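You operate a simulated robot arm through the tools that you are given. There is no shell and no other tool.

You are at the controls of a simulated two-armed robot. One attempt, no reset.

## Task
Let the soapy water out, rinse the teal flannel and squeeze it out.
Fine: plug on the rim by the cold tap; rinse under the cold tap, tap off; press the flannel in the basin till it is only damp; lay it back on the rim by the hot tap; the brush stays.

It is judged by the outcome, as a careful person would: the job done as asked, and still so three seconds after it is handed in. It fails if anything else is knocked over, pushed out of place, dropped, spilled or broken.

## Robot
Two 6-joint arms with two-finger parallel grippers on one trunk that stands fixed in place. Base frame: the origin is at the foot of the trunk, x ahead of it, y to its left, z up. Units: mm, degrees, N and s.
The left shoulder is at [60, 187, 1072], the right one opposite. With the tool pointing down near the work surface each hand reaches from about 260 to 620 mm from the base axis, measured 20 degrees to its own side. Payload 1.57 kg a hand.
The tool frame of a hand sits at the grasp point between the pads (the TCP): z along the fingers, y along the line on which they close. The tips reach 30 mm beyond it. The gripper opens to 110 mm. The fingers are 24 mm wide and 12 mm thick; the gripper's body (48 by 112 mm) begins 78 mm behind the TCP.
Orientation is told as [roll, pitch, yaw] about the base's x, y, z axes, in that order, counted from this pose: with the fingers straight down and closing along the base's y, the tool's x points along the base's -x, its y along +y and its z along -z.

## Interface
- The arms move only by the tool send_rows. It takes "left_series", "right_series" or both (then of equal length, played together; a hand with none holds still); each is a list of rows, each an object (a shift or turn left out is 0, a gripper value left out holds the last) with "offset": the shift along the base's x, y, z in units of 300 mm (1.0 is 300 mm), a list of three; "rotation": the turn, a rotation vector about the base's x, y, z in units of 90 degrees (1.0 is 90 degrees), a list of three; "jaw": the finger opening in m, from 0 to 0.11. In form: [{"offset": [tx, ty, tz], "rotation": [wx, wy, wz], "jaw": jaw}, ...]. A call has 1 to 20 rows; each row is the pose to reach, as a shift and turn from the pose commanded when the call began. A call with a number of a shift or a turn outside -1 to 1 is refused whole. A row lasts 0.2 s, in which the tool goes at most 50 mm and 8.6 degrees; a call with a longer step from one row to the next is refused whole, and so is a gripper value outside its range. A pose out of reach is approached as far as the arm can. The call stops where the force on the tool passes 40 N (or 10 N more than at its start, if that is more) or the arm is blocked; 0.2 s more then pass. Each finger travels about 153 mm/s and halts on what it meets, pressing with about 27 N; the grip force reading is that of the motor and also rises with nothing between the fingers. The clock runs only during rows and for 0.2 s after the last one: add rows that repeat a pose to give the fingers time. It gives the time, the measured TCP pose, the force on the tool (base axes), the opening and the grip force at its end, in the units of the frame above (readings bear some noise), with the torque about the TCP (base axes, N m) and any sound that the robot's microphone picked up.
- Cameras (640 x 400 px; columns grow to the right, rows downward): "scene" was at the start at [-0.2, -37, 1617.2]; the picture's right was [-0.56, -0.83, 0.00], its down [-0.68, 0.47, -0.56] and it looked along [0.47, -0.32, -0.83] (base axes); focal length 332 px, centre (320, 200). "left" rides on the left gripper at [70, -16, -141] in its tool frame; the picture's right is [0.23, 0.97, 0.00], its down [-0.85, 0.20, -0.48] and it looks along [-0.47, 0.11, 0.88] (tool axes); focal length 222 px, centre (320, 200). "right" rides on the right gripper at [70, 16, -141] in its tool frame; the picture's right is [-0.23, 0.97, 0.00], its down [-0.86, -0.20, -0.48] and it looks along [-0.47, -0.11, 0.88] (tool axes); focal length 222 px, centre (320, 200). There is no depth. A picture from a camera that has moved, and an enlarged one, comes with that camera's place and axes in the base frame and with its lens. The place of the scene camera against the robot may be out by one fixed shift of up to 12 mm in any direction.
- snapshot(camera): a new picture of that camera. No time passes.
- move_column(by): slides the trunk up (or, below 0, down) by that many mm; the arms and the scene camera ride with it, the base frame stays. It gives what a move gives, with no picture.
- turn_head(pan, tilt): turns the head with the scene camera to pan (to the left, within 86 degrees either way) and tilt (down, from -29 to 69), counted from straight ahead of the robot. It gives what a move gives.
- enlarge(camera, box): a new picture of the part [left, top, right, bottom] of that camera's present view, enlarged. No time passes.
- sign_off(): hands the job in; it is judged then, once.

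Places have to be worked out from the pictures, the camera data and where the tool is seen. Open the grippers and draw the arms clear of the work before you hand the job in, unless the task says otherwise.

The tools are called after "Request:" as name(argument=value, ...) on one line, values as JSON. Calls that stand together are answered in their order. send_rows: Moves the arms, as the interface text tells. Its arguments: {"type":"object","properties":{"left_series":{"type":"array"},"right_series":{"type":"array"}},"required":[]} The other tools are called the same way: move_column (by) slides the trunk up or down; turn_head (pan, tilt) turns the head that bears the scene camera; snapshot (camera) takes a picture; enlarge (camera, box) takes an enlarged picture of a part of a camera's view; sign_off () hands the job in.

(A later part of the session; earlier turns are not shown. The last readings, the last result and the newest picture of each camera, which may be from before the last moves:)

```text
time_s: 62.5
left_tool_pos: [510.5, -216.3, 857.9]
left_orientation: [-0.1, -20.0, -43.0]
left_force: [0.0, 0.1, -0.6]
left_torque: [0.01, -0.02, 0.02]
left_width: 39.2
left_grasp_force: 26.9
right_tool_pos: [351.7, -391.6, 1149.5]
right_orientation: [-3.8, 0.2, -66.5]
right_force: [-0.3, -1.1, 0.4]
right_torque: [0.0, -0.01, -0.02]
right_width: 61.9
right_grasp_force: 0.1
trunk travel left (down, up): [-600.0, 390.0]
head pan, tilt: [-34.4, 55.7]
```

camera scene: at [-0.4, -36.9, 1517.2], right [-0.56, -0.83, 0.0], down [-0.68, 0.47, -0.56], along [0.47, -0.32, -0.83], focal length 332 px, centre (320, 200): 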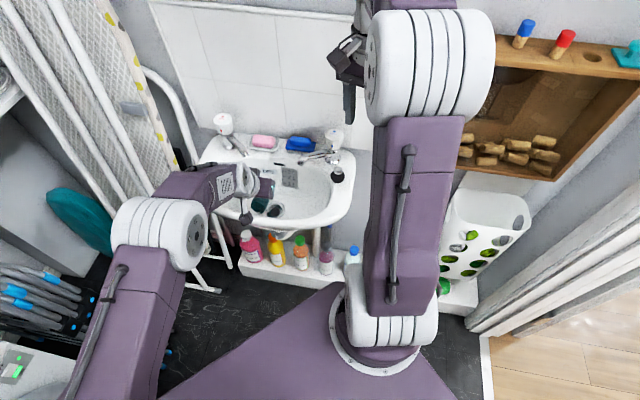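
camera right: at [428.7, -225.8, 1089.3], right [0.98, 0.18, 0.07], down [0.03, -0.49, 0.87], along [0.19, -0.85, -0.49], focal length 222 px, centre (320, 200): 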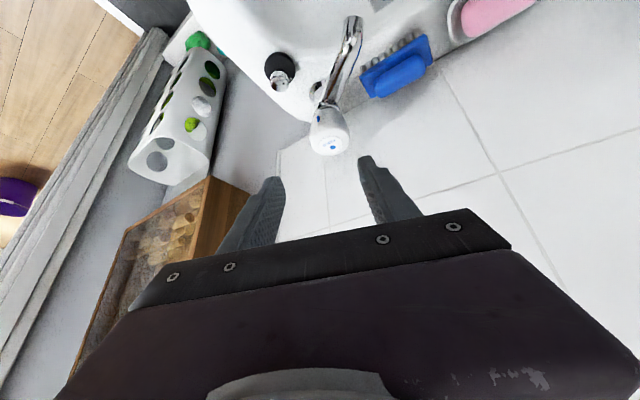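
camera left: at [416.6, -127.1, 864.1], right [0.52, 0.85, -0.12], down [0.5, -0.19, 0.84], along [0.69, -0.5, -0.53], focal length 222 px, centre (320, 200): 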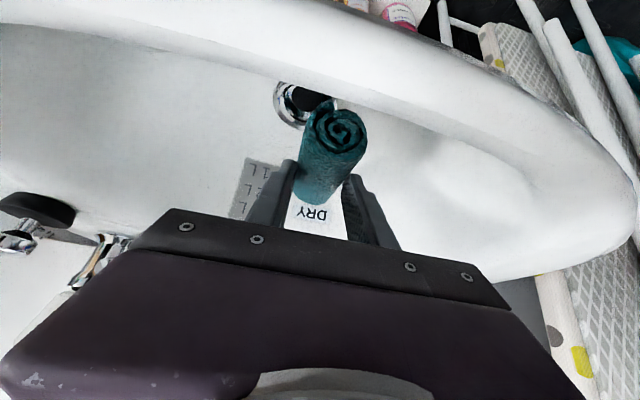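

The left hand reached (510, -216, 858) with a 20° lean without any limit. Now the trunk goes down another 80 mm.

Request:
move_column(by=-80)

Request:
enlarge(camera="scene", box=[180, 110, 370, 250])

Request:
snapshot(camera="left")

```text
time_s: 63.6
left_tool_pos: [509.3, -216.0, 775.9]
left_orientation: [0.0, -20.0, -43.1]
left_force: [-0.5, 0.6, -0.5]
left_torque: [-0.02, -0.01, 0.0]
left_width: 39.0
left_grasp_force: 27.3
right_tool_pos: [352.2, -391.7, 1068.0]
right_orientation: [-3.8, 0.0, -66.5]
right_force: [-0.3, -0.5, 0.1]
right_torque: [0.01, 0.01, 0.01]
right_width: 61.9
right_grasp_force: 0.1
trunk travel left (down, up): [-520.0, 470.0]
head pan, tilt: [-34.4, 55.7]
```

```text
2.86 times, centred on (275, 180) of scene
camera zoom: at [-0.4, -36.9, 1437.2], right [-0.56, -0.83, 0.0], down [-0.68, 0.47, -0.56], along [0.47, -0.32, -0.83], focal length 950 px, centre (449, 257)
```

zoom: 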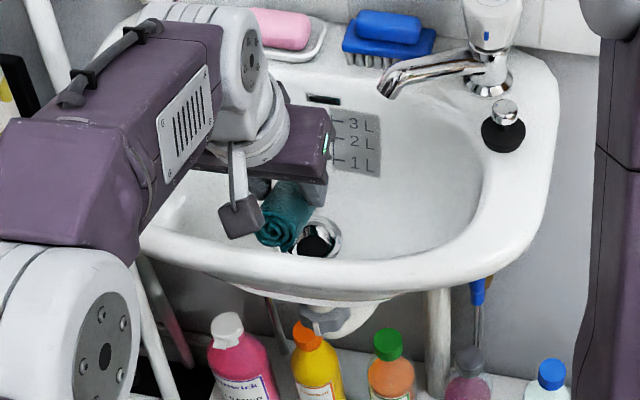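

```text
taken
camera left: at [414.9, -150.3, 885.9], right [0.51, 0.86, -0.08], down [0.6, -0.29, 0.74], along [0.61, -0.43, -0.67], focal length 222 px, centre (320, 200)
```

left: 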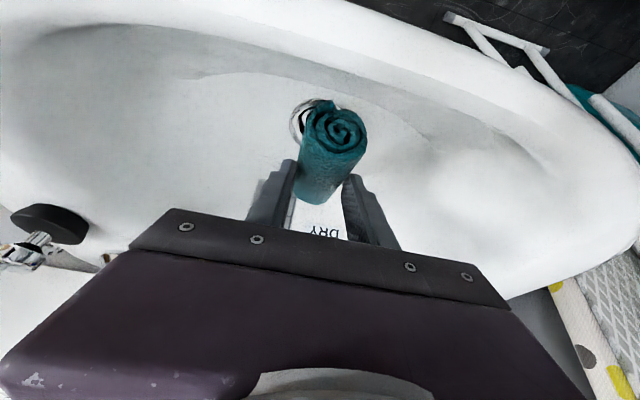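

The flannel is just above the drain area. I lower it slowly until it touches the basin floor.

Request:
send_rows(left_series=[{"offset": [0, 0, -0.03]}, {"offset": [0, 0, -0.06]}, {"offset": [0, 0, -0.075]}, {"offset": [0, 0, -0.085]}])

Request:
enlarge(camera="scene", box=[220, 140, 330, 240])

```text
time_s: 64.7
left_tool_pos: [510.0, -216.1, 750.7]
left_orientation: [-0.1, -20.0, -43.0]
left_force: [-0.6, -0.3, -0.5]
left_torque: [0.02, 0.01, 0.0]
left_width: 39.0
left_grasp_force: 27.1
right_tool_pos: [351.7, -391.4, 1069.8]
right_orientation: [-3.8, 0.0, -66.5]
right_force: [-0.5, -0.4, -0.5]
right_torque: [0.0, -0.01, -0.02]
right_width: 62.0
right_grasp_force: 0.1
trunk travel left (down, up): [-520.0, 470.0]
head pan, tilt: [-34.4, 55.7]
```

```text
4.00 times, centred on (275, 190) of scene
camera zoom: at [-0.1, -37.0, 1437.2], right [-0.56, -0.83, 0.0], down [-0.68, 0.47, -0.56], along [0.47, -0.32, -0.83], focal length 1330 px, centre (500, 240)
```

zoom: 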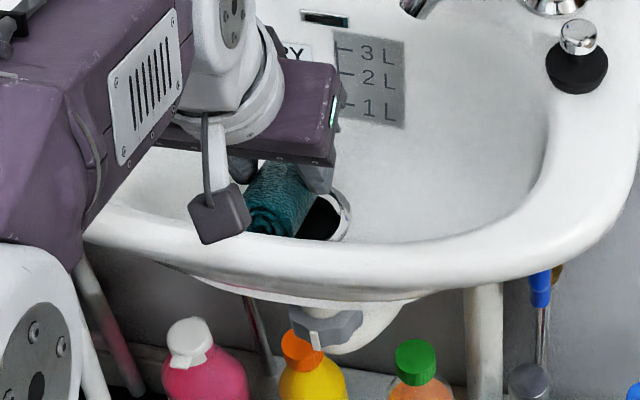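

No contact yet at z 751; the wrist camera housing still clears the front rim. I go on in 3 mm steps.

Request:
send_rows(left_series=[{"offset": [0, 0, -0.01]}, {"offset": [0, 0, -0.02]}])

Request:
enlarge(camera="scene", box=[220, 140, 330, 240])

Request:
enlarge(camera="left", box=[220, 60, 420, 230])

```text
time_s: 65.2
left_tool_pos: [510.3, -217.4, 746.6]
left_orientation: [0.0, -20.3, -43.0]
left_force: [-2.6, 2.2, 9.9]
left_torque: [-0.1, -0.07, 0.03]
left_width: 39.1
left_grasp_force: 27.4
right_tool_pos: [351.0, -390.7, 1070.3]
right_orientation: [-3.8, 0.0, -66.4]
right_force: [-0.6, 0.8, 0.7]
right_torque: [-0.02, -0.01, 0.01]
right_width: 62.2
right_grasp_force: 0.1
trunk travel left (down, up): [-520.0, 470.0]
head pan, tilt: [-34.4, 55.7]
```

```text
4.00 times, centred on (275, 190) of scene
camera zoom: at [-1.9, -35.9, 1437.4], right [-0.56, -0.83, 0.0], down [-0.68, 0.47, -0.56], along [0.47, -0.32, -0.83], focal length 1330 px, centre (500, 240)
```

zoom: 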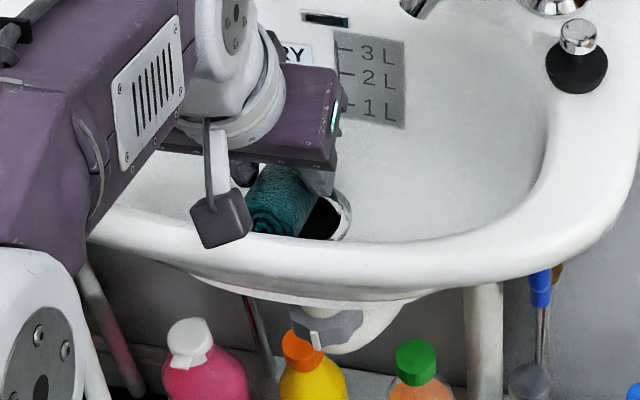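

```text
2.35 times, centred on (320, 145) of left
camera zoom: at [414.4, -150.3, 855.9], right [0.51, 0.86, -0.08], down [0.6, -0.29, 0.74], along [0.62, -0.43, -0.66], focal length 523 px, centre (320, 329)
```

zoom: 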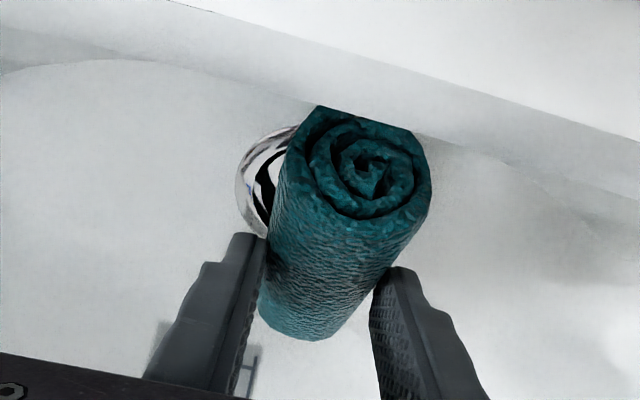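

The flannel touches the basin floor (10 N, with no sign of the housing touching). I press it down against the floor in small steps while it is still held.

Request:
send_rows(left_series=[{"offset": [0, 0, -0.008]}, {"offset": [0, 0, -0.016]}, {"offset": [0, 0, -0.016]}])

Request:
enlarge(camera="left", box=[220, 60, 420, 230])

```text
time_s: 66.0
left_tool_pos: [508.4, -215.7, 743.2]
left_orientation: [0.0, -20.4, -43.1]
left_force: [-4.7, 8.0, 25.2]
left_torque: [-0.24, -0.33, 0.05]
left_width: 39.2
left_grasp_force: 27.1
right_tool_pos: [348.7, -390.2, 1070.4]
right_orientation: [-3.6, -0.2, -66.3]
right_force: [0.1, 0.2, 0.1]
right_torque: [-0.03, 0.01, -0.04]
right_width: 62.1
right_grasp_force: 0.2
trunk travel left (down, up): [-520.0, 470.0]
head pan, tilt: [-34.4, 55.7]
```

```text
2.35 times, centred on (320, 145) of left
camera zoom: at [412.8, -148.8, 851.9], right [0.51, 0.86, -0.08], down [0.6, -0.29, 0.75], along [0.62, -0.43, -0.66], focal length 523 px, centre (320, 329)
```

zoom: 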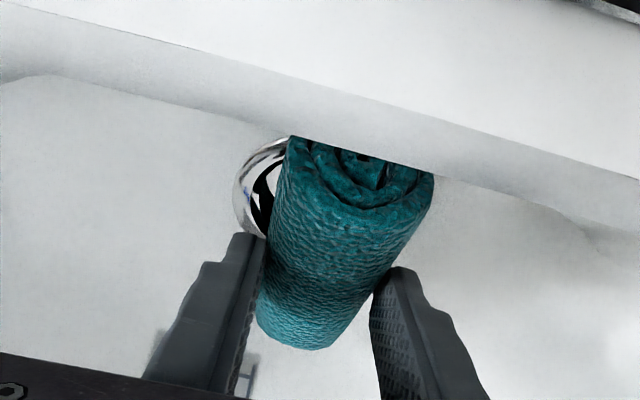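

Under 25 N the cloth has turned a visibly lighter teal, so it is losing water. I keep the pressure on for two seconds and check again.

Request:
send_rows(left_series=[{"offset": [0, 0, -0.003]}, {"offset": [0, 0, -0.003]}, {"offset": [0, 0, -0.003]}, {"offset": [0, 0, -0.003]}, {"offset": [0, 0, -0.003]}, {"offset": [0, 0, -0.003]}, {"offset": [0, 0, -0.003]}, {"offset": [0, 0, -0.003]}, {"offset": [0, 0, -0.003]}, {"offset": [0, 0, -0.003]}])

Request:
enlarge(camera="left", box=[220, 60, 420, 230])

Request:
enlarge(camera="scene", box=[220, 140, 330, 240])

```text
time_s: 68.2
left_tool_pos: [507.7, -215.7, 740.5]
left_orientation: [0.0, -20.1, -43.0]
left_force: [-5.8, 9.0, 20.7]
left_torque: [-0.11, -0.07, 0.02]
left_width: 39.5
left_grasp_force: 26.8
right_tool_pos: [348.0, -389.9, 1071.2]
right_orientation: [-3.6, -0.1, -66.5]
right_force: [0.0, 0.2, 0.1]
right_torque: [0.02, -0.03, -0.01]
right_width: 62.2
right_grasp_force: 0.0
trunk travel left (down, up): [-520.0, 470.0]
head pan, tilt: [-34.4, 55.7]
```

```text
2.35 times, centred on (320, 145) of left
camera zoom: at [412.6, -149.0, 850.3], right [0.51, 0.86, -0.08], down [0.6, -0.29, 0.74], along [0.62, -0.43, -0.66], focal length 523 px, centre (320, 329)
```

zoom: 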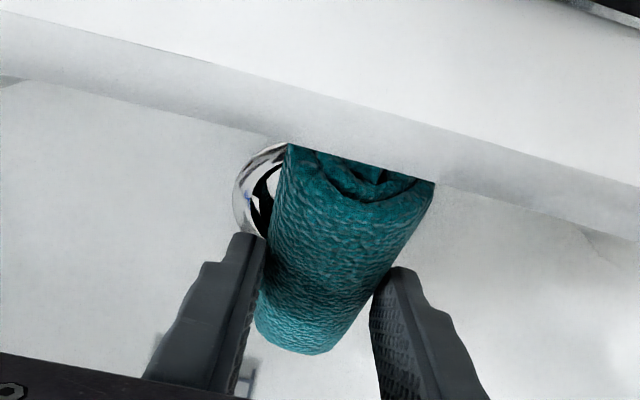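

```text
4.00 times, centred on (275, 190) of scene
camera zoom: at [-4.1, -34.3, 1437.2], right [-0.56, -0.83, 0.0], down [-0.68, 0.47, -0.57], along [0.47, -0.32, -0.82], focal length 1330 px, centre (500, 240)
```

zoom: 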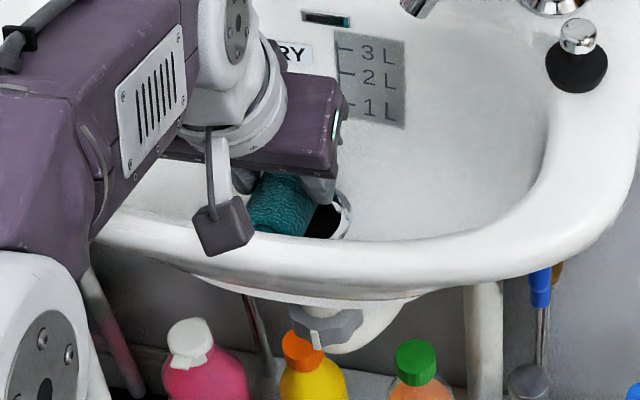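

The cloth is brighter and the hand has settled a little. I press further, to about 30 N, and hold again, then release and repeat to squeeze out the rest.

Request:
send_rows(left_series=[{"offset": [0, 0, -0.006]}, {"offset": [0, 0, -0.01]}, {"offset": [0, 0, -0.01]}, {"offset": [0, 0, -0.01]}, {"offset": [0, 0, -0.01]}, {"offset": [0, 0, -0.01]}, {"offset": [0, 0, -0.01]}, {"offset": [0, 0, -0.01]}])

Request:
enlarge(camera="left", box=[220, 60, 420, 230])

```text
time_s: 70.0
left_tool_pos: [508.2, -215.4, 738.7]
left_orientation: [-0.1, -20.3, -43.1]
left_force: [-5.9, 7.7, 20.4]
left_torque: [-0.24, -0.06, -0.01]
left_width: 39.7
left_grasp_force: 27.1
right_tool_pos: [349.3, -391.3, 1070.6]
right_orientation: [-3.7, -0.1, -66.5]
right_force: [-0.7, -0.2, 0.3]
right_torque: [-0.01, -0.01, 0.0]
right_width: 62.1
right_grasp_force: 0.0
trunk travel left (down, up): [-520.0, 470.0]
head pan, tilt: [-34.4, 55.7]
```

```text
2.35 times, centred on (320, 145) of left
camera zoom: at [412.7, -149.2, 847.2], right [0.51, 0.86, -0.08], down [0.6, -0.29, 0.74], along [0.62, -0.43, -0.66], focal length 523 px, centre (320, 329)
```

zoom: 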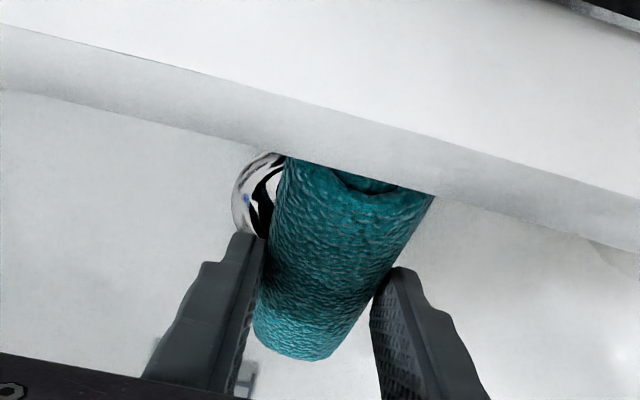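

The force now stays near 20 N because the roll slides up in the fingers as it settles flat, so pressing further this way gains nothing. I open the left hand, withdraw it along the fingers and look at the flannel lying in the basin.

Request:
send_rows(left_series=[{"offset": [0, 0, 0.01]}, {"offset": [0, 0, 0.01], "jaw": 0.065}, {"offset": [0, 0, 0.01]}, {"offset": [-0.025, 0.023, 0.1]}, {"offset": [-0.06, 0.057, 0.23]}, {"offset": [-0.1, 0.12, 0.36]}, {"offset": [-0.15, 0.24, 0.45]}, {"offset": [-0.2, 0.38, 0.5]}, {"offset": [-0.22, 0.52, 0.53]}])

Request:
snapshot(camera="scene")

Request:
enlarge(camera="scene", box=[180, 110, 370, 250])

```text
time_s: 72.0
left_tool_pos: [443.0, -58.1, 894.5]
left_orientation: [-0.1, -20.1, -43.0]
left_force: [-0.7, -1.0, -1.2]
left_torque: [0.0, 0.01, 0.01]
left_width: 64.9
left_grasp_force: 0.1
right_tool_pos: [351.4, -391.4, 1068.8]
right_orientation: [-3.9, 0.0, -66.5]
right_force: [-0.4, -0.2, 1.2]
right_torque: [-0.06, -0.01, 0.03]
right_width: 62.2
right_grasp_force: 0.1
trunk travel left (down, up): [-520.0, 470.0]
head pan, tilt: [-34.4, 55.7]
```

```text
taken
camera scene: at [-0.7, -35.6, 1437.2], right [-0.56, -0.83, 0.0], down [-0.68, 0.47, -0.56], along [0.47, -0.32, -0.83], focal length 332 px, centre (320, 200)
```

scene: 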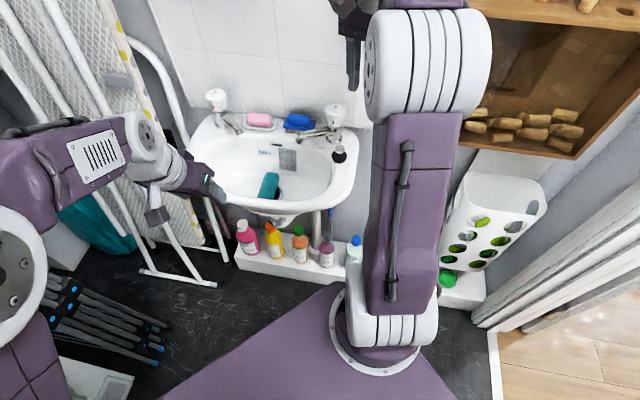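

```text
2.86 times, centred on (275, 180) of scene
camera zoom: at [-0.7, -35.6, 1437.2], right [-0.56, -0.83, 0.0], down [-0.68, 0.47, -0.56], along [0.47, -0.32, -0.83], focal length 950 px, centre (449, 257)
```

zoom: 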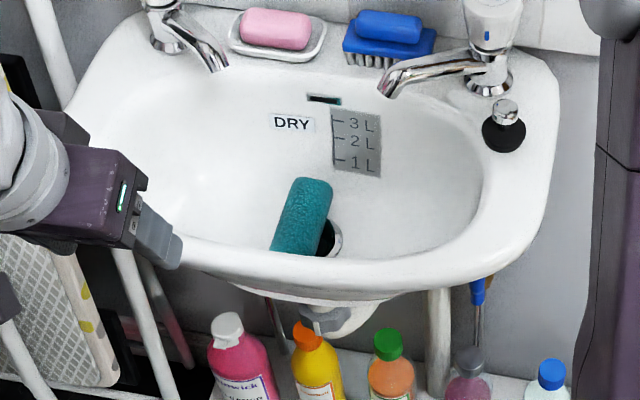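

The flannel lies across the basin floor next to the drain and is clearly lighter than when it was soaked. I bring the right hand upright over it to press it from above, and move the left hand further away.

Request:
send_rows(right_series=[{"offset": [0.06, 0.06, -0.06], "rotation": [0.004, -0.006, 0.04]}, {"offset": [0.13, 0.14, -0.12], "rotation": [0.008, -0.012, 0.08]}, {"offset": [0.2, 0.24, -0.18], "rotation": [0.012, -0.018, 0.12]}, {"offset": [0.27, 0.34, -0.24], "rotation": [0.016, -0.024, 0.16]}, {"offset": [0.34, 0.43, -0.32], "rotation": [0.02, -0.03, 0.2]}, {"offset": [0.4, 0.52, -0.42], "rotation": [0.0241, -0.0355, 0.2387]}, {"offset": [0.43, 0.6, -0.54], "rotation": [0.0241, -0.0355, 0.2387]}, {"offset": [0.43, 0.6, -0.54], "rotation": [0.0241, -0.0355, 0.2387]}], left_series=[{"offset": [0, 0.08, 0.04]}, {"offset": [-0.01, 0.16, 0.08]}, {"offset": [-0.02, 0.24, 0.12]}, {"offset": [-0.04, 0.32, 0.15]}, {"offset": [-0.05, 0.4, 0.15]}, {"offset": [-0.05, 0.4, 0.15]}, {"offset": [-0.05, 0.4, 0.15]}, {"offset": [-0.05, 0.4, 0.15]}])

Request:
snapshot(camera="right")

Request:
enlarge(camera="right", box=[220, 80, 440, 240])

```text
time_s: 73.8
left_tool_pos: [428.0, 58.0, 939.3]
left_orientation: [-0.2, -20.0, -43.0]
left_force: [0.1, 0.2, -0.2]
left_torque: [-0.01, -0.01, 0.01]
left_width: 65.1
left_grasp_force: 0.1
right_tool_pos: [480.2, -210.4, 907.0]
right_orientation: [0.2, 0.0, -45.1]
right_force: [-0.2, 0.7, -0.2]
right_torque: [0.03, 0.03, 0.01]
right_width: 62.0
right_grasp_force: 0.1
trunk travel left (down, up): [-520.0, 470.0]
head pan, tilt: [-34.4, 55.7]
```

```text
taken
camera right: at [441.8, -150.5, 1049.5], right [0.85, 0.53, 0.0], down [0.46, -0.75, 0.48], along [0.25, -0.4, -0.88], focal length 222 px, centre (320, 200)
```

right: 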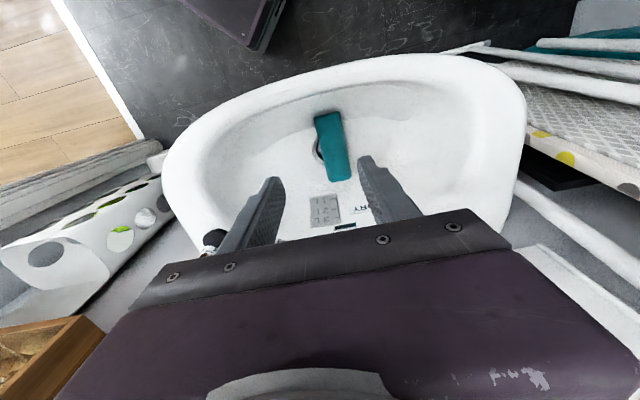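

```text
2.50 times, centred on (330, 160) of right
camera zoom: at [441.8, -150.5, 1049.5], right [0.85, 0.53, 0.0], down [0.46, -0.75, 0.48], along [0.25, -0.4, -0.88], focal length 555 px, centre (295, 300)
```

zoom: 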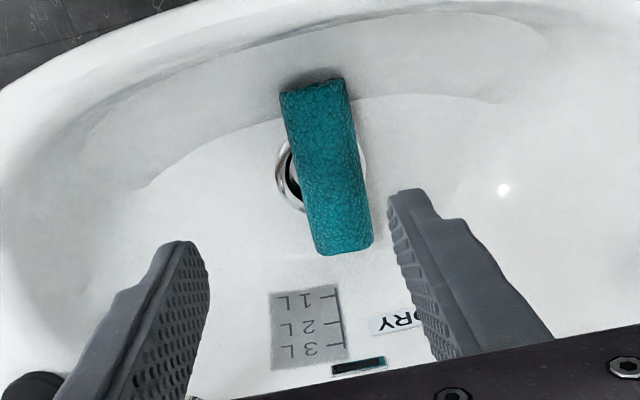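

The flannel lies flat over the drain, centred near (505, -215) along -44°. I set the right fingers 24 mm apart to cradle its top and come down towards it.

Request:
send_rows(right_series=[{"offset": [0.04, -0.01, -0.08], "jaw": 0.024}, {"offset": [0.083, -0.019, -0.2]}, {"offset": [0.083, -0.019, -0.33]}, {"offset": [0.083, -0.019, -0.43]}, {"offset": [0.083, -0.019, -0.43]}])

Request:
enlarge(camera="right", box=[220, 80, 440, 240])

Request:
enlarge(camera="scene", box=[220, 130, 340, 240])

```text
time_s: 75.0
left_tool_pos: [427.7, 58.6, 939.6]
left_orientation: [-0.1, -20.0, -43.0]
left_force: [-0.4, 1.0, 0.1]
left_torque: [-0.02, -0.02, 0.0]
left_width: 64.8
left_grasp_force: 0.0
right_tool_pos: [505.0, -214.9, 778.0]
right_orientation: [0.1, 0.1, -45.0]
right_force: [-0.5, -0.6, -0.2]
right_torque: [0.02, -0.01, 0.01]
right_width: 23.9
right_grasp_force: 0.1
trunk travel left (down, up): [-520.0, 470.0]
head pan, tilt: [-34.4, 55.7]
```

```text
2.50 times, centred on (330, 160) of right
camera zoom: at [466.5, -156.9, 919.9], right [0.85, 0.53, 0.0], down [0.46, -0.75, 0.48], along [0.25, -0.41, -0.88], focal length 555 px, centre (295, 300)
```

zoom: 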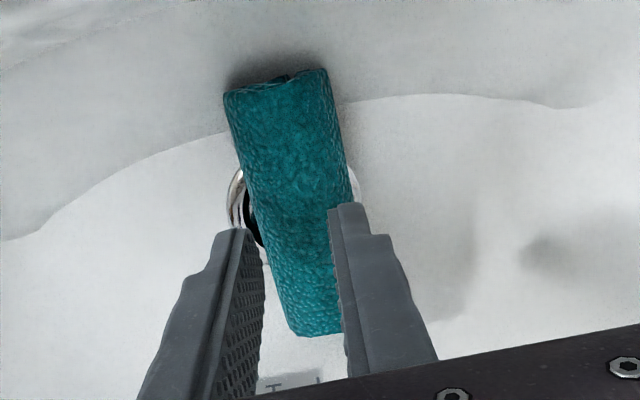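

```text
3.64 times, centred on (280, 185) of scene
camera zoom: at [-0.6, -36.7, 1437.2], right [-0.56, -0.83, 0.0], down [-0.68, 0.47, -0.56], along [0.47, -0.32, -0.83], focal length 1209 px, centre (466, 254)
```

zoom: 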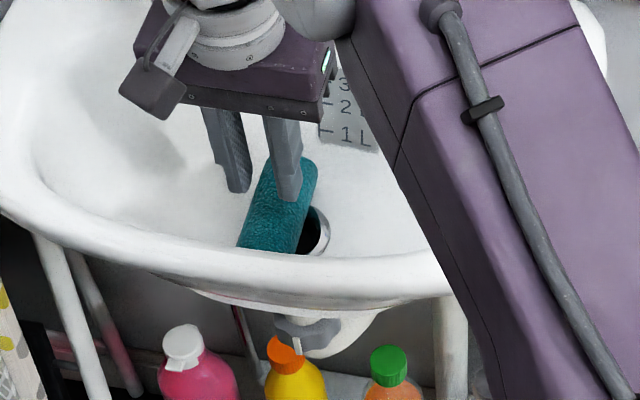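

The fingertips are centred across the roll. I lower in small steps until they touch and then press.

Request:
send_rows(right_series=[{"offset": [0, 0, -0.015]}, {"offset": [0, 0, -0.03]}, {"offset": [0, 0, -0.04]}])

```text
time_s: 75.8
left_tool_pos: [428.2, 59.5, 939.2]
left_orientation: [-0.1, -20.0, -43.0]
left_force: [0.8, -0.5, 0.3]
left_torque: [-0.02, -0.01, 0.01]
left_width: 65.2
left_grasp_force: 0.0
right_tool_pos: [504.8, -216.6, 765.6]
right_orientation: [0.1, 0.0, -45.1]
right_force: [0.0, 1.7, 0.2]
right_torque: [0.0, -0.01, 0.04]
right_width: 24.0
right_grasp_force: 0.2
trunk travel left (down, up): [-520.0, 470.0]
head pan, tilt: [-34.4, 55.7]
```

No contact yet at z 765.6. I continue down in 3 mm steps.

Request:
send_rows(right_series=[{"offset": [0, 0, -0.01]}, {"offset": [0, 0, -0.02]}, {"offset": [0, 0, -0.03]}])

Request:
enlarge(camera="right", box=[220, 80, 440, 240])

```text
time_s: 76.7
left_tool_pos: [428.7, 59.3, 938.5]
left_orientation: [0.0, -20.0, -43.0]
left_force: [0.6, 0.6, -0.8]
left_torque: [-0.01, 0.02, -0.01]
left_width: 65.2
left_grasp_force: 0.0
right_tool_pos: [505.9, -217.5, 756.2]
right_orientation: [0.0, 0.0, -45.0]
right_force: [-0.2, -0.7, 0.6]
right_torque: [-0.01, 0.01, 0.01]
right_width: 24.1
right_grasp_force: 0.2
trunk travel left (down, up): [-520.0, 470.0]
head pan, tilt: [-34.4, 55.7]
```

```text
2.50 times, centred on (330, 160) of right
camera zoom: at [467.7, -157.4, 898.4], right [0.85, 0.53, 0.0], down [0.46, -0.75, 0.48], along [0.25, -0.41, -0.88], focal length 555 px, centre (295, 300)
```

zoom: 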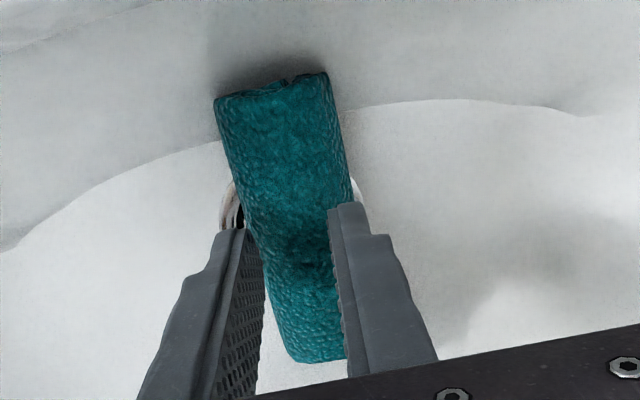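

Still free at z 756. I keep lowering carefully.

Request:
send_rows(right_series=[{"offset": [0, 0, -0.01]}, {"offset": [0, 0, -0.02]}])

Request:
send_rows(right_series=[{"offset": [0, 0, -0.01]}, {"offset": [0, 0, -0.02]}])

```text
time_s: 77.2
left_tool_pos: [428.1, 58.8, 939.8]
left_orientation: [-0.2, -19.9, -43.1]
left_force: [-0.3, 0.8, 0.7]
left_torque: [0.01, -0.02, 0.02]
left_width: 65.2
left_grasp_force: 0.0
right_tool_pos: [505.1, -216.4, 751.0]
right_orientation: [0.1, 0.1, -45.0]
right_force: [0.4, 0.1, -0.3]
right_torque: [0.02, 0.01, 0.0]
right_width: 24.1
right_grasp_force: 0.0
trunk travel left (down, up): [-520.0, 470.0]
head pan, tilt: [-34.4, 55.7]
```

```text
time_s: 77.8
left_tool_pos: [426.8, 59.7, 939.5]
left_orientation: [-0.1, -20.0, -43.1]
left_force: [-0.2, -0.2, -0.5]
left_torque: [-0.03, 0.05, -0.01]
left_width: 64.9
left_grasp_force: 0.1
right_tool_pos: [506.0, -217.2, 745.9]
right_orientation: [0.1, 0.0, -45.1]
right_force: [0.0, 0.1, 1.4]
right_torque: [-0.01, -0.02, -0.02]
right_width: 23.6
right_grasp_force: 0.1
trunk travel left (down, up): [-520.0, 470.0]
head pan, tilt: [-34.4, 55.7]
```

A first trace of contact at z 746. I press on in small steps.

Request:
send_rows(right_series=[{"offset": [0, 0, -0.008]}, {"offset": [0, 0, -0.016]}])

Request:
enlarge(camera="right", box=[220, 80, 440, 240])

```text
time_s: 78.5
left_tool_pos: [426.3, 60.7, 942.8]
left_orientation: [0.0, -20.1, -43.1]
left_force: [0.1, -0.1, 0.8]
left_torque: [0.04, -0.01, -0.03]
left_width: 65.0
left_grasp_force: 0.1
right_tool_pos: [505.2, -217.2, 744.6]
right_orientation: [0.4, -0.4, -45.0]
right_force: [1.0, -1.4, 30.5]
right_torque: [0.14, -0.36, -0.01]
right_width: 24.3
right_grasp_force: 0.1
trunk travel left (down, up): [-520.0, 470.0]
head pan, tilt: [-34.4, 55.7]
```

```text
2.50 times, centred on (330, 160) of right
camera zoom: at [466.1, -156.8, 885.5], right [0.85, 0.53, 0.01], down [0.46, -0.75, 0.48], along [0.26, -0.41, -0.88], focal length 555 px, centre (295, 300)
```

zoom: 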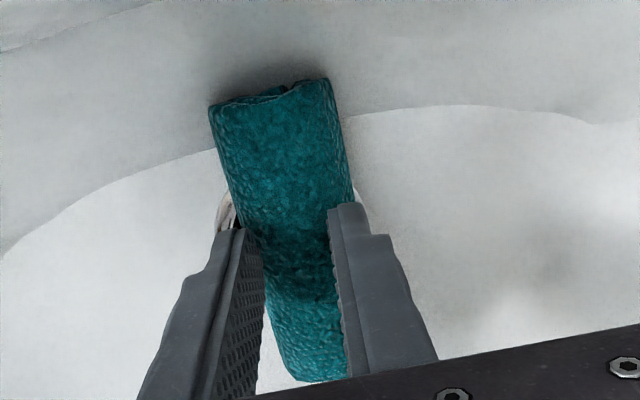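

The fingers now press the flannel against the basin with 30 N. I hold this for two seconds.

Request:
send_rows(right_series=[{}, {}, {}, {}, {}, {}, {}, {}, {}, {}])

Request:
enlarge(camera="right", box=[220, 80, 440, 240])

Request:
enlarge(camera="scene", box=[220, 130, 340, 240])

```text
time_s: 79.1
left_tool_pos: [426.1, 60.2, 940.8]
left_orientation: [-0.1, -20.3, -42.9]
left_force: [0.5, 0.3, 0.4]
left_torque: [-0.01, 0.02, 0.02]
left_width: 65.0
left_grasp_force: 0.0
right_tool_pos: [508.4, -216.3, 743.3]
right_orientation: [0.4, -0.5, -44.9]
right_force: [-2.7, 1.6, 16.5]
right_torque: [0.22, -0.07, 0.1]
right_width: 23.7
right_grasp_force: 0.2
trunk travel left (down, up): [-520.0, 470.0]
head pan, tilt: [-34.4, 55.7]
stopped in row 3 (right hand): the force on the tool passed its limit at 41 N (the readings are from after the stop); the commanded pose is now the measured one
```

```text
2.50 times, centred on (330, 160) of right
camera zoom: at [467.4, -156.3, 884.9], right [0.85, 0.53, 0.01], down [0.46, -0.74, 0.48], along [0.26, -0.41, -0.88], focal length 555 px, centre (295, 300)
```

zoom: 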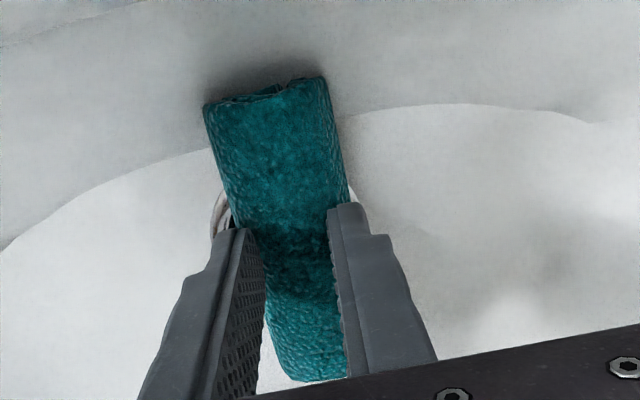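

```text
3.64 times, centred on (280, 185) of scene
camera zoom: at [-2.6, -35.1, 1436.8], right [-0.56, -0.83, 0.0], down [-0.68, 0.47, -0.56], along [0.47, -0.32, -0.83], focal length 1209 px, centre (466, 254)
```

zoom: 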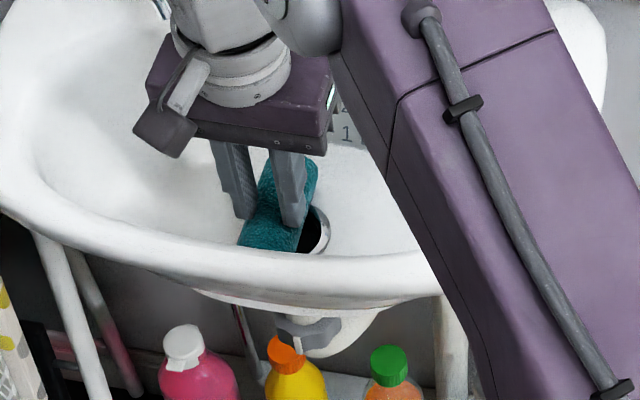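

The call stopped at a 41 N spike; it is now at 16 N. I hold the press here for two more seconds.

Request:
send_rows(right_series=[{"offset": [0, 0, -0.002]}, {"offset": [0, 0, -0.002]}, {"offset": [0, 0, -0.002]}, {"offset": [0, 0, -0.002]}, {"offset": [0, 0, -0.002]}, {"offset": [0, 0, -0.002]}, {"offset": [0, 0, -0.002]}, {"offset": [0, 0, -0.002]}, {"offset": [0, 0, -0.002]}, {"offset": [0, 0, -0.002]}])

Request:
send_rows(right_series=[{"offset": [0, 0, 0.06]}, {"offset": [0, 0, 0.16]}, {"offset": [0, 0, 0.3]}, {"offset": [-0.1, 0.05, 0.4]}, {"offset": [-0.2, 0.1, 0.45]}])

Request:
enlarge(camera="right", box=[220, 60, 440, 230])

Request:
enlarge(camera="scene", box=[220, 130, 340, 240])

```text
time_s: 81.3
left_tool_pos: [425.4, 60.2, 941.3]
left_orientation: [0.0, -20.3, -43.0]
left_force: [-0.7, -0.2, -0.2]
left_torque: [0.03, -0.02, 0.0]
left_width: 65.3
left_grasp_force: 0.0
right_tool_pos: [506.1, -217.3, 743.9]
right_orientation: [0.4, -0.6, -45.1]
right_force: [6.3, -2.8, 32.6]
right_torque: [0.19, -0.58, -0.06]
right_width: 26.5
right_grasp_force: 0.9
trunk travel left (down, up): [-520.0, 470.0]
head pan, tilt: [-34.4, 55.7]
```

```text
time_s: 82.5
left_tool_pos: [429.0, 60.3, 939.5]
left_orientation: [-0.1, -20.1, -43.0]
left_force: [0.5, 1.1, -0.6]
left_torque: [0.0, 0.0, 0.04]
left_width: 64.8
left_grasp_force: 0.1
right_tool_pos: [446.5, -186.5, 876.0]
right_orientation: [0.3, -0.3, -45.0]
right_force: [0.0, -0.3, 0.8]
right_torque: [0.02, -0.02, -0.01]
right_width: 24.0
right_grasp_force: 0.1
trunk travel left (down, up): [-520.0, 470.0]
head pan, tilt: [-34.4, 55.7]
```

```text
2.35 times, centred on (330, 145) of right
camera zoom: at [406.4, -126.5, 1017.3], right [0.85, 0.53, 0.01], down [0.46, -0.75, 0.48], along [0.26, -0.41, -0.88], focal length 523 px, centre (296, 329)
```

zoom: 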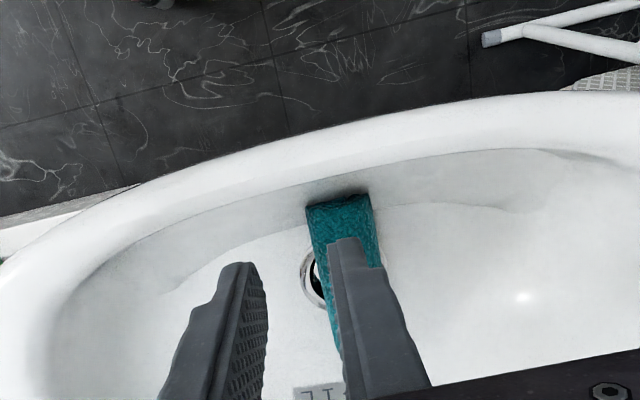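

```text
3.64 times, centred on (280, 185) of scene
camera zoom: at [-1.0, -36.6, 1437.1], right [-0.56, -0.83, 0.0], down [-0.68, 0.47, -0.56], along [0.47, -0.32, -0.83], focal length 1209 px, centre (466, 254)
```

zoom: 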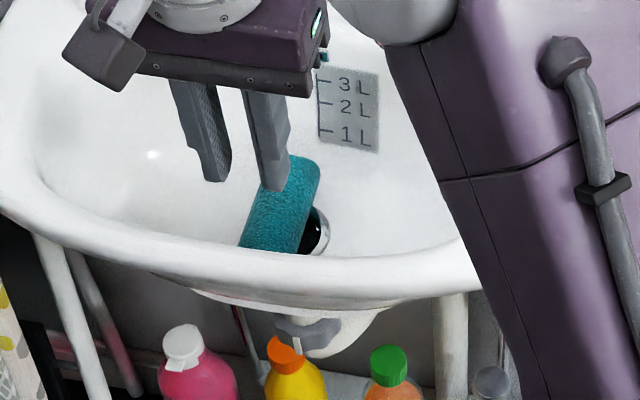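

I compare the cloth's colour close up to judge how damp it is.

Request:
enlarge(camera="scene", box=[255, 165, 295, 205])

Request:
snapshot(camera="left")

```text
10.00 times, centred on (275, 185) of scene
camera zoom: at [-1.0, -36.6, 1437.1], right [-0.56, -0.83, 0.0], down [-0.68, 0.47, -0.56], along [0.47, -0.32, -0.83], focal length 3325 px, centre (770, 350)
```

zoom: 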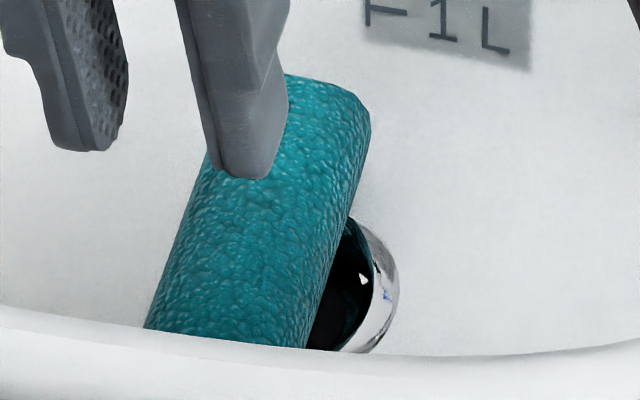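

```text
taken
camera left: at [332.9, 125.2, 1049.2], right [0.51, 0.86, -0.08], down [0.6, -0.29, 0.74], along [0.61, -0.43, -0.67], focal length 222 px, centre (320, 200)
```

left: 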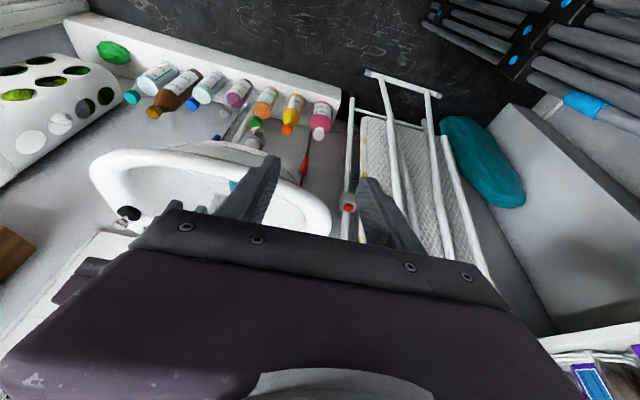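

The cloth is now a light, even teal with no drops. To be sure, I press once more with about 30 N and then compare the same view.

Request:
send_rows(right_series=[{"offset": [0.1, -0.05, -0.05]}, {"offset": [0.2, -0.1, -0.13]}, {"offset": [0.2, -0.1, -0.28]}, {"offset": [0.2, -0.1, -0.4]}, {"offset": [0.2, -0.1, -0.43]}, {"offset": [0.2, -0.1, -0.443]}, {"offset": [0.2, -0.1, -0.447]}, {"offset": [0.2, -0.1, -0.447]}])

```text
time_s: 84.3
left_tool_pos: [427.7, 60.1, 940.6]
left_orientation: [0.0, -20.1, -43.0]
left_force: [-0.2, 0.8, -0.4]
left_torque: [0.05, 0.0, 0.0]
left_width: 65.0
left_grasp_force: 0.0
right_tool_pos: [507.0, -216.7, 743.2]
right_orientation: [0.4, -0.4, -45.0]
right_force: [0.8, 0.1, 9.8]
right_torque: [0.06, -0.11, 0.04]
right_width: 24.3
right_grasp_force: 0.1
trunk travel left (down, up): [-520.0, 470.0]
head pan, tilt: [-34.4, 55.7]
```

Contact with 10 N. I press about 3 mm further and hold for two seconds.

Request:
send_rows(right_series=[{"offset": [0, 0, -0.005]}, {"offset": [0, 0, -0.009]}, {"offset": [0, 0, -0.009]}, {"offset": [0, 0, -0.009]}, {"offset": [0, 0, -0.009]}, {"offset": [0, 0, -0.009]}, {"offset": [0, 0, -0.009]}, {"offset": [0, 0, -0.009]}, {"offset": [0, 0, -0.009]}, {"offset": [0, 0, -0.009]}])

Request:
send_rows(right_series=[{"offset": [0, 0, 0.06]}, {"offset": [0, 0, 0.16]}, {"offset": [0, 0, 0.3]}, {"offset": [-0.1, 0.05, 0.4]}, {"offset": [-0.2, 0.1, 0.45]}])

Request:
enlarge(camera="scene", box=[255, 165, 295, 205])

```text
time_s: 86.5
left_tool_pos: [426.0, 60.7, 940.4]
left_orientation: [-0.1, -20.2, -43.0]
left_force: [1.6, -0.8, 0.1]
left_torque: [0.0, -0.01, -0.01]
left_width: 65.3
left_grasp_force: 0.1
right_tool_pos: [506.4, -217.4, 740.7]
right_orientation: [0.4, -0.5, -45.0]
right_force: [7.5, -0.6, 29.9]
right_torque: [0.11, -0.65, -0.05]
right_width: 28.3
right_grasp_force: 2.3
trunk travel left (down, up): [-520.0, 470.0]
head pan, tilt: [-34.4, 55.7]
```

```text
time_s: 87.7
left_tool_pos: [427.2, 59.2, 940.7]
left_orientation: [-0.1, -20.1, -43.1]
left_force: [0.5, 0.2, 0.5]
left_torque: [-0.02, 0.0, 0.0]
left_width: 65.1
left_grasp_force: 0.0
right_tool_pos: [445.4, -187.3, 874.4]
right_orientation: [0.3, -0.3, -45.1]
right_force: [0.0, 0.5, 0.2]
right_torque: [0.03, -0.02, -0.03]
right_width: 24.1
right_grasp_force: 0.0
trunk travel left (down, up): [-520.0, 470.0]
head pan, tilt: [-34.4, 55.7]
```

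```text
10.00 times, centred on (275, 185) of scene
camera zoom: at [-1.0, -36.7, 1437.1], right [-0.56, -0.83, 0.0], down [-0.68, 0.47, -0.56], along [0.47, -0.32, -0.83], focal length 3325 px, centre (770, 350)
```

zoom: 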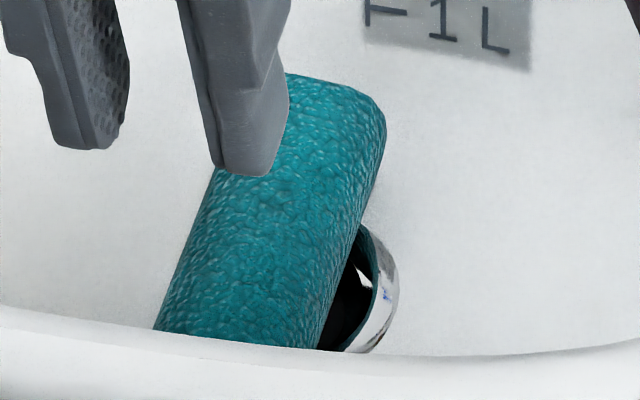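

The colour is unchanged, so the flannel is as dry as pressing makes it: only damp. I withdraw the right hand to its parking place and bring the left hand above the flannel to pick it up.

Request:
send_rows(right_series=[{"offset": [-0.02, -0.04, 0.1]}, {"offset": [-0.05, -0.11, 0.2]}, {"offset": [-0.09, -0.19, 0.3]}, {"offset": [-0.13, -0.28, 0.4]}, {"offset": [-0.17, -0.37, 0.48]}, {"offset": [-0.21, -0.46, 0.55]}, {"offset": [-0.25, -0.55, 0.6]}, {"offset": [-0.283, -0.643, 0.62]}], left_series=[{"offset": [0, 0, 0]}, {"offset": [0, 0, 0]}, {"offset": [0.02, -0.1, 0]}, {"offset": [0.04, -0.22, 0]}, {"offset": [0.06, -0.35, 0]}, {"offset": [0.07, -0.48, 0]}, {"offset": [0.08, -0.6, 0]}, {"offset": [0.08, -0.6, 0]}])

Request:
snapshot(camera="left")

Request:
enlarge(camera="scene", box=[180, 110, 370, 250])

```text
time_s: 89.5
left_tool_pos: [451.9, -121.8, 939.4]
left_orientation: [0.0, -20.0, -43.0]
left_force: [-1.1, -0.3, -1.1]
left_torque: [0.02, -0.04, 0.04]
left_width: 64.8
left_grasp_force: 0.0
right_tool_pos: [363.4, -381.8, 1060.8]
right_orientation: [0.2, -0.2, -44.9]
right_force: [-0.4, 0.1, -0.2]
right_torque: [0.01, 0.02, 0.01]
right_width: 24.0
right_grasp_force: 0.0
trunk travel left (down, up): [-520.0, 470.0]
head pan, tilt: [-34.4, 55.7]
```

```text
taken
camera left: at [357.1, -54.8, 1048.6], right [0.51, 0.86, -0.08], down [0.6, -0.29, 0.74], along [0.61, -0.42, -0.67], focal length 222 px, centre (320, 200)
```

left: 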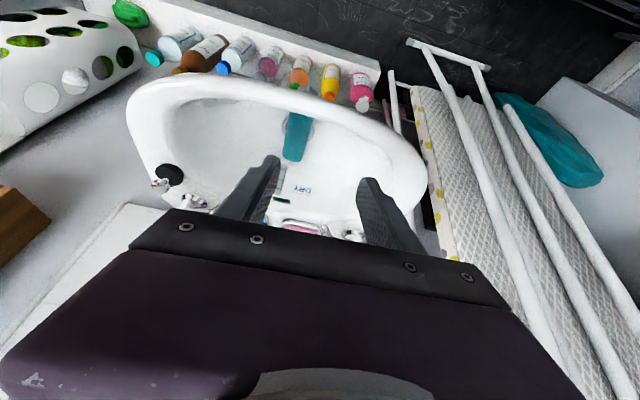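

```text
2.86 times, centred on (275, 180) of scene
camera zoom: at [-0.6, -37.1, 1437.1], right [-0.56, -0.83, 0.0], down [-0.68, 0.47, -0.56], along [0.47, -0.32, -0.83], focal length 950 px, centre (449, 257)
```

zoom: 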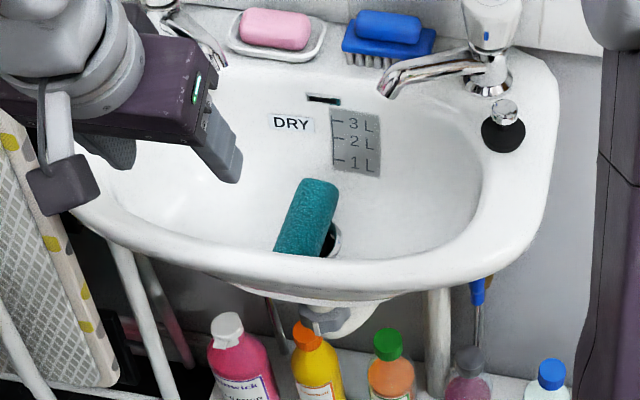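

The flannel lies over the drain. I bring the left hand to a pre-grasp point about 100 mm above it to measure it from close up.

Request:
send_rows(left_series=[{"offset": [0.02, -0.066, -0.11], "jaw": 0.075}, {"offset": [0.04, -0.132, -0.23]}, {"offset": [0.062, -0.197, -0.347]}, {"offset": [0.062, -0.197, -0.347]}])

Request:
enlarge(camera="left", box=[200, 60, 440, 230])

Request:
enlarge(camera="scene", box=[180, 110, 370, 250])

```text
time_s: 90.5
left_tool_pos: [471.8, -179.2, 834.4]
left_orientation: [0.0, -20.1, -42.9]
left_force: [-1.0, -1.0, 0.2]
left_torque: [-0.03, 0.0, -0.01]
left_width: 75.0
left_grasp_force: 0.0
right_tool_pos: [362.7, -381.1, 1060.8]
right_orientation: [0.3, -0.3, -45.0]
right_force: [0.2, 0.3, 0.6]
right_torque: [-0.04, 0.0, 0.03]
right_width: 23.9
right_grasp_force: 0.0
trunk travel left (down, up): [-520.0, 470.0]
head pan, tilt: [-34.4, 55.7]
```

```text
2.35 times, centred on (320, 145) of left
camera zoom: at [376.6, -113.9, 944.2], right [0.51, 0.86, -0.08], down [0.6, -0.29, 0.74], along [0.61, -0.43, -0.66], focal length 523 px, centre (320, 329)
```

zoom: 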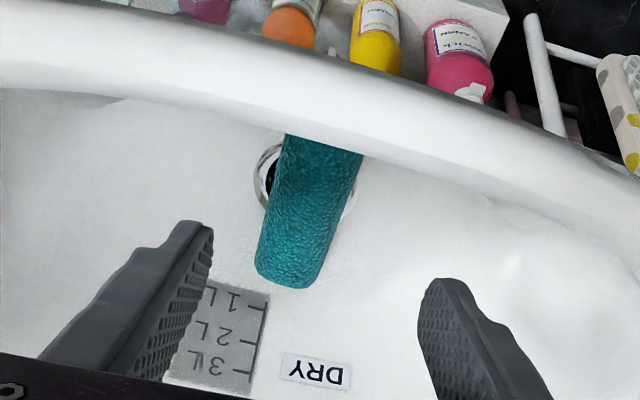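

```text
2.86 times, centred on (275, 180) of scene
camera zoom: at [-0.8, -36.4, 1437.2], right [-0.56, -0.83, 0.0], down [-0.68, 0.47, -0.56], along [0.47, -0.32, -0.83], focal length 950 px, centre (449, 257)
```

zoom: 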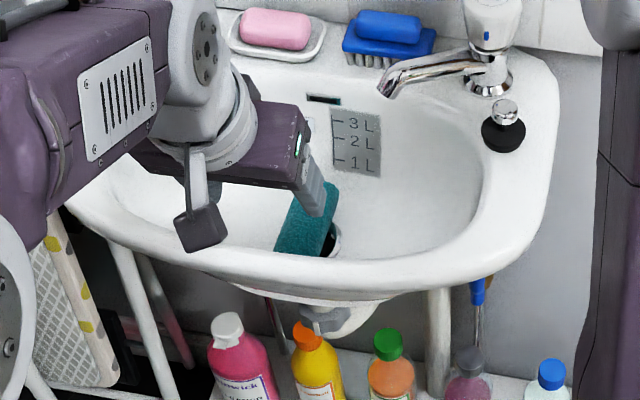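

The roll's axis passes through (499, -214) along -45°, with its back end near (543, -258). I narrow the fingers to 58 mm and descend around it, a little forward of its middle.

Request:
send_rows(left_series=[{"offset": [0.025, -0.032, -0.1], "jaw": 0.058}, {"offset": [0.05, -0.064, -0.2]}, {"offset": [0.076, -0.097, -0.29]}, {"offset": [0.087, -0.111, -0.315]}, {"offset": [0.087, -0.111, -0.325]}])

Request:
enlarge(camera="left", box=[200, 60, 440, 230])

Request:
enlarge(camera="scene", box=[220, 130, 340, 240])

```text
time_s: 91.7
left_tool_pos: [498.2, -212.8, 738.6]
left_orientation: [-0.1, -20.0, -42.9]
left_force: [0.3, -0.1, -0.4]
left_torque: [-0.03, 0.03, 0.01]
left_width: 58.2
left_grasp_force: 0.0
right_tool_pos: [363.3, -379.8, 1059.6]
right_orientation: [0.3, -0.2, -45.0]
right_force: [0.1, -0.7, 0.0]
right_torque: [0.01, 0.01, 0.04]
right_width: 23.8
right_grasp_force: 0.0
trunk travel left (down, up): [-520.0, 470.0]
head pan, tilt: [-34.4, 55.7]
```

```text
2.35 times, centred on (320, 145) of left
camera zoom: at [402.8, -147.2, 847.2], right [0.51, 0.86, -0.08], down [0.6, -0.29, 0.74], along [0.61, -0.43, -0.67], focal length 523 px, centre (320, 329)
```

zoom: 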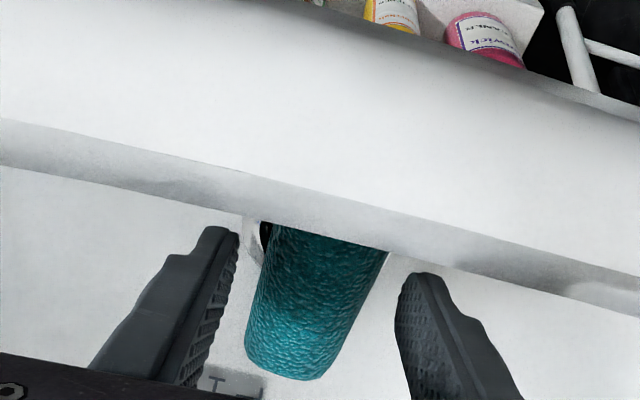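

```text
3.64 times, centred on (280, 185) of scene
camera zoom: at [-0.1, -37.0, 1437.2], right [-0.56, -0.83, 0.0], down [-0.68, 0.47, -0.56], along [0.47, -0.32, -0.83], focal length 1209 px, centre (466, 254)
```

zoom: 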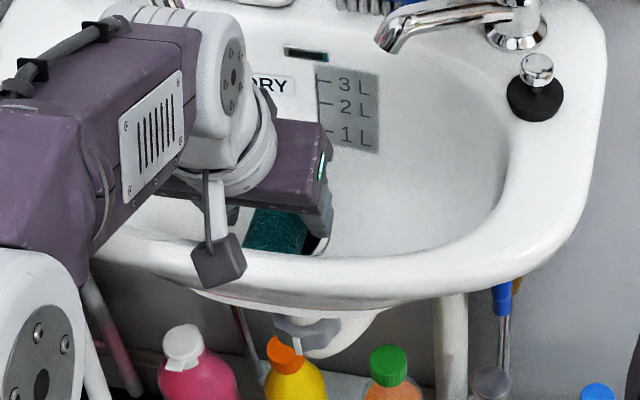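

The fingers straddle the roll evenly with no contact. I go down 4 mm more and close.

Request:
send_rows(left_series=[{"offset": [0, 0, -0.007]}, {"offset": [0, 0, -0.014]}, {"offset": [0, 0, -0.014], "jaw": 0.0}, {"offset": [0, 0, -0.014]}, {"offset": [0, 0, -0.014]}])

Request:
enlarge(camera="left", box=[200, 60, 440, 230])

```text
time_s: 92.9
left_tool_pos: [496.1, -213.2, 732.3]
left_orientation: [-0.2, -20.0, -42.9]
left_force: [-0.1, 0.7, -0.3]
left_torque: [-0.01, -0.03, 0.02]
left_width: 37.8
left_grasp_force: 27.7
right_tool_pos: [362.9, -381.5, 1060.2]
right_orientation: [0.3, -0.1, -45.0]
right_force: [0.1, -0.6, -0.8]
right_torque: [-0.02, -0.05, 0.03]
right_width: 23.8
right_grasp_force: 0.1
trunk travel left (down, up): [-520.0, 470.0]
head pan, tilt: [-34.4, 55.7]
```

```text
2.35 times, centred on (320, 145) of left
camera zoom: at [402.5, -147.2, 843.3], right [0.51, 0.86, -0.08], down [0.6, -0.29, 0.74], along [0.61, -0.43, -0.67], focal length 523 px, centre (320, 329)
```

zoom: 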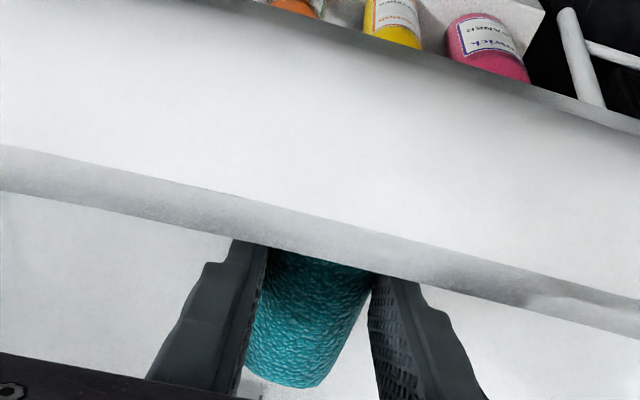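

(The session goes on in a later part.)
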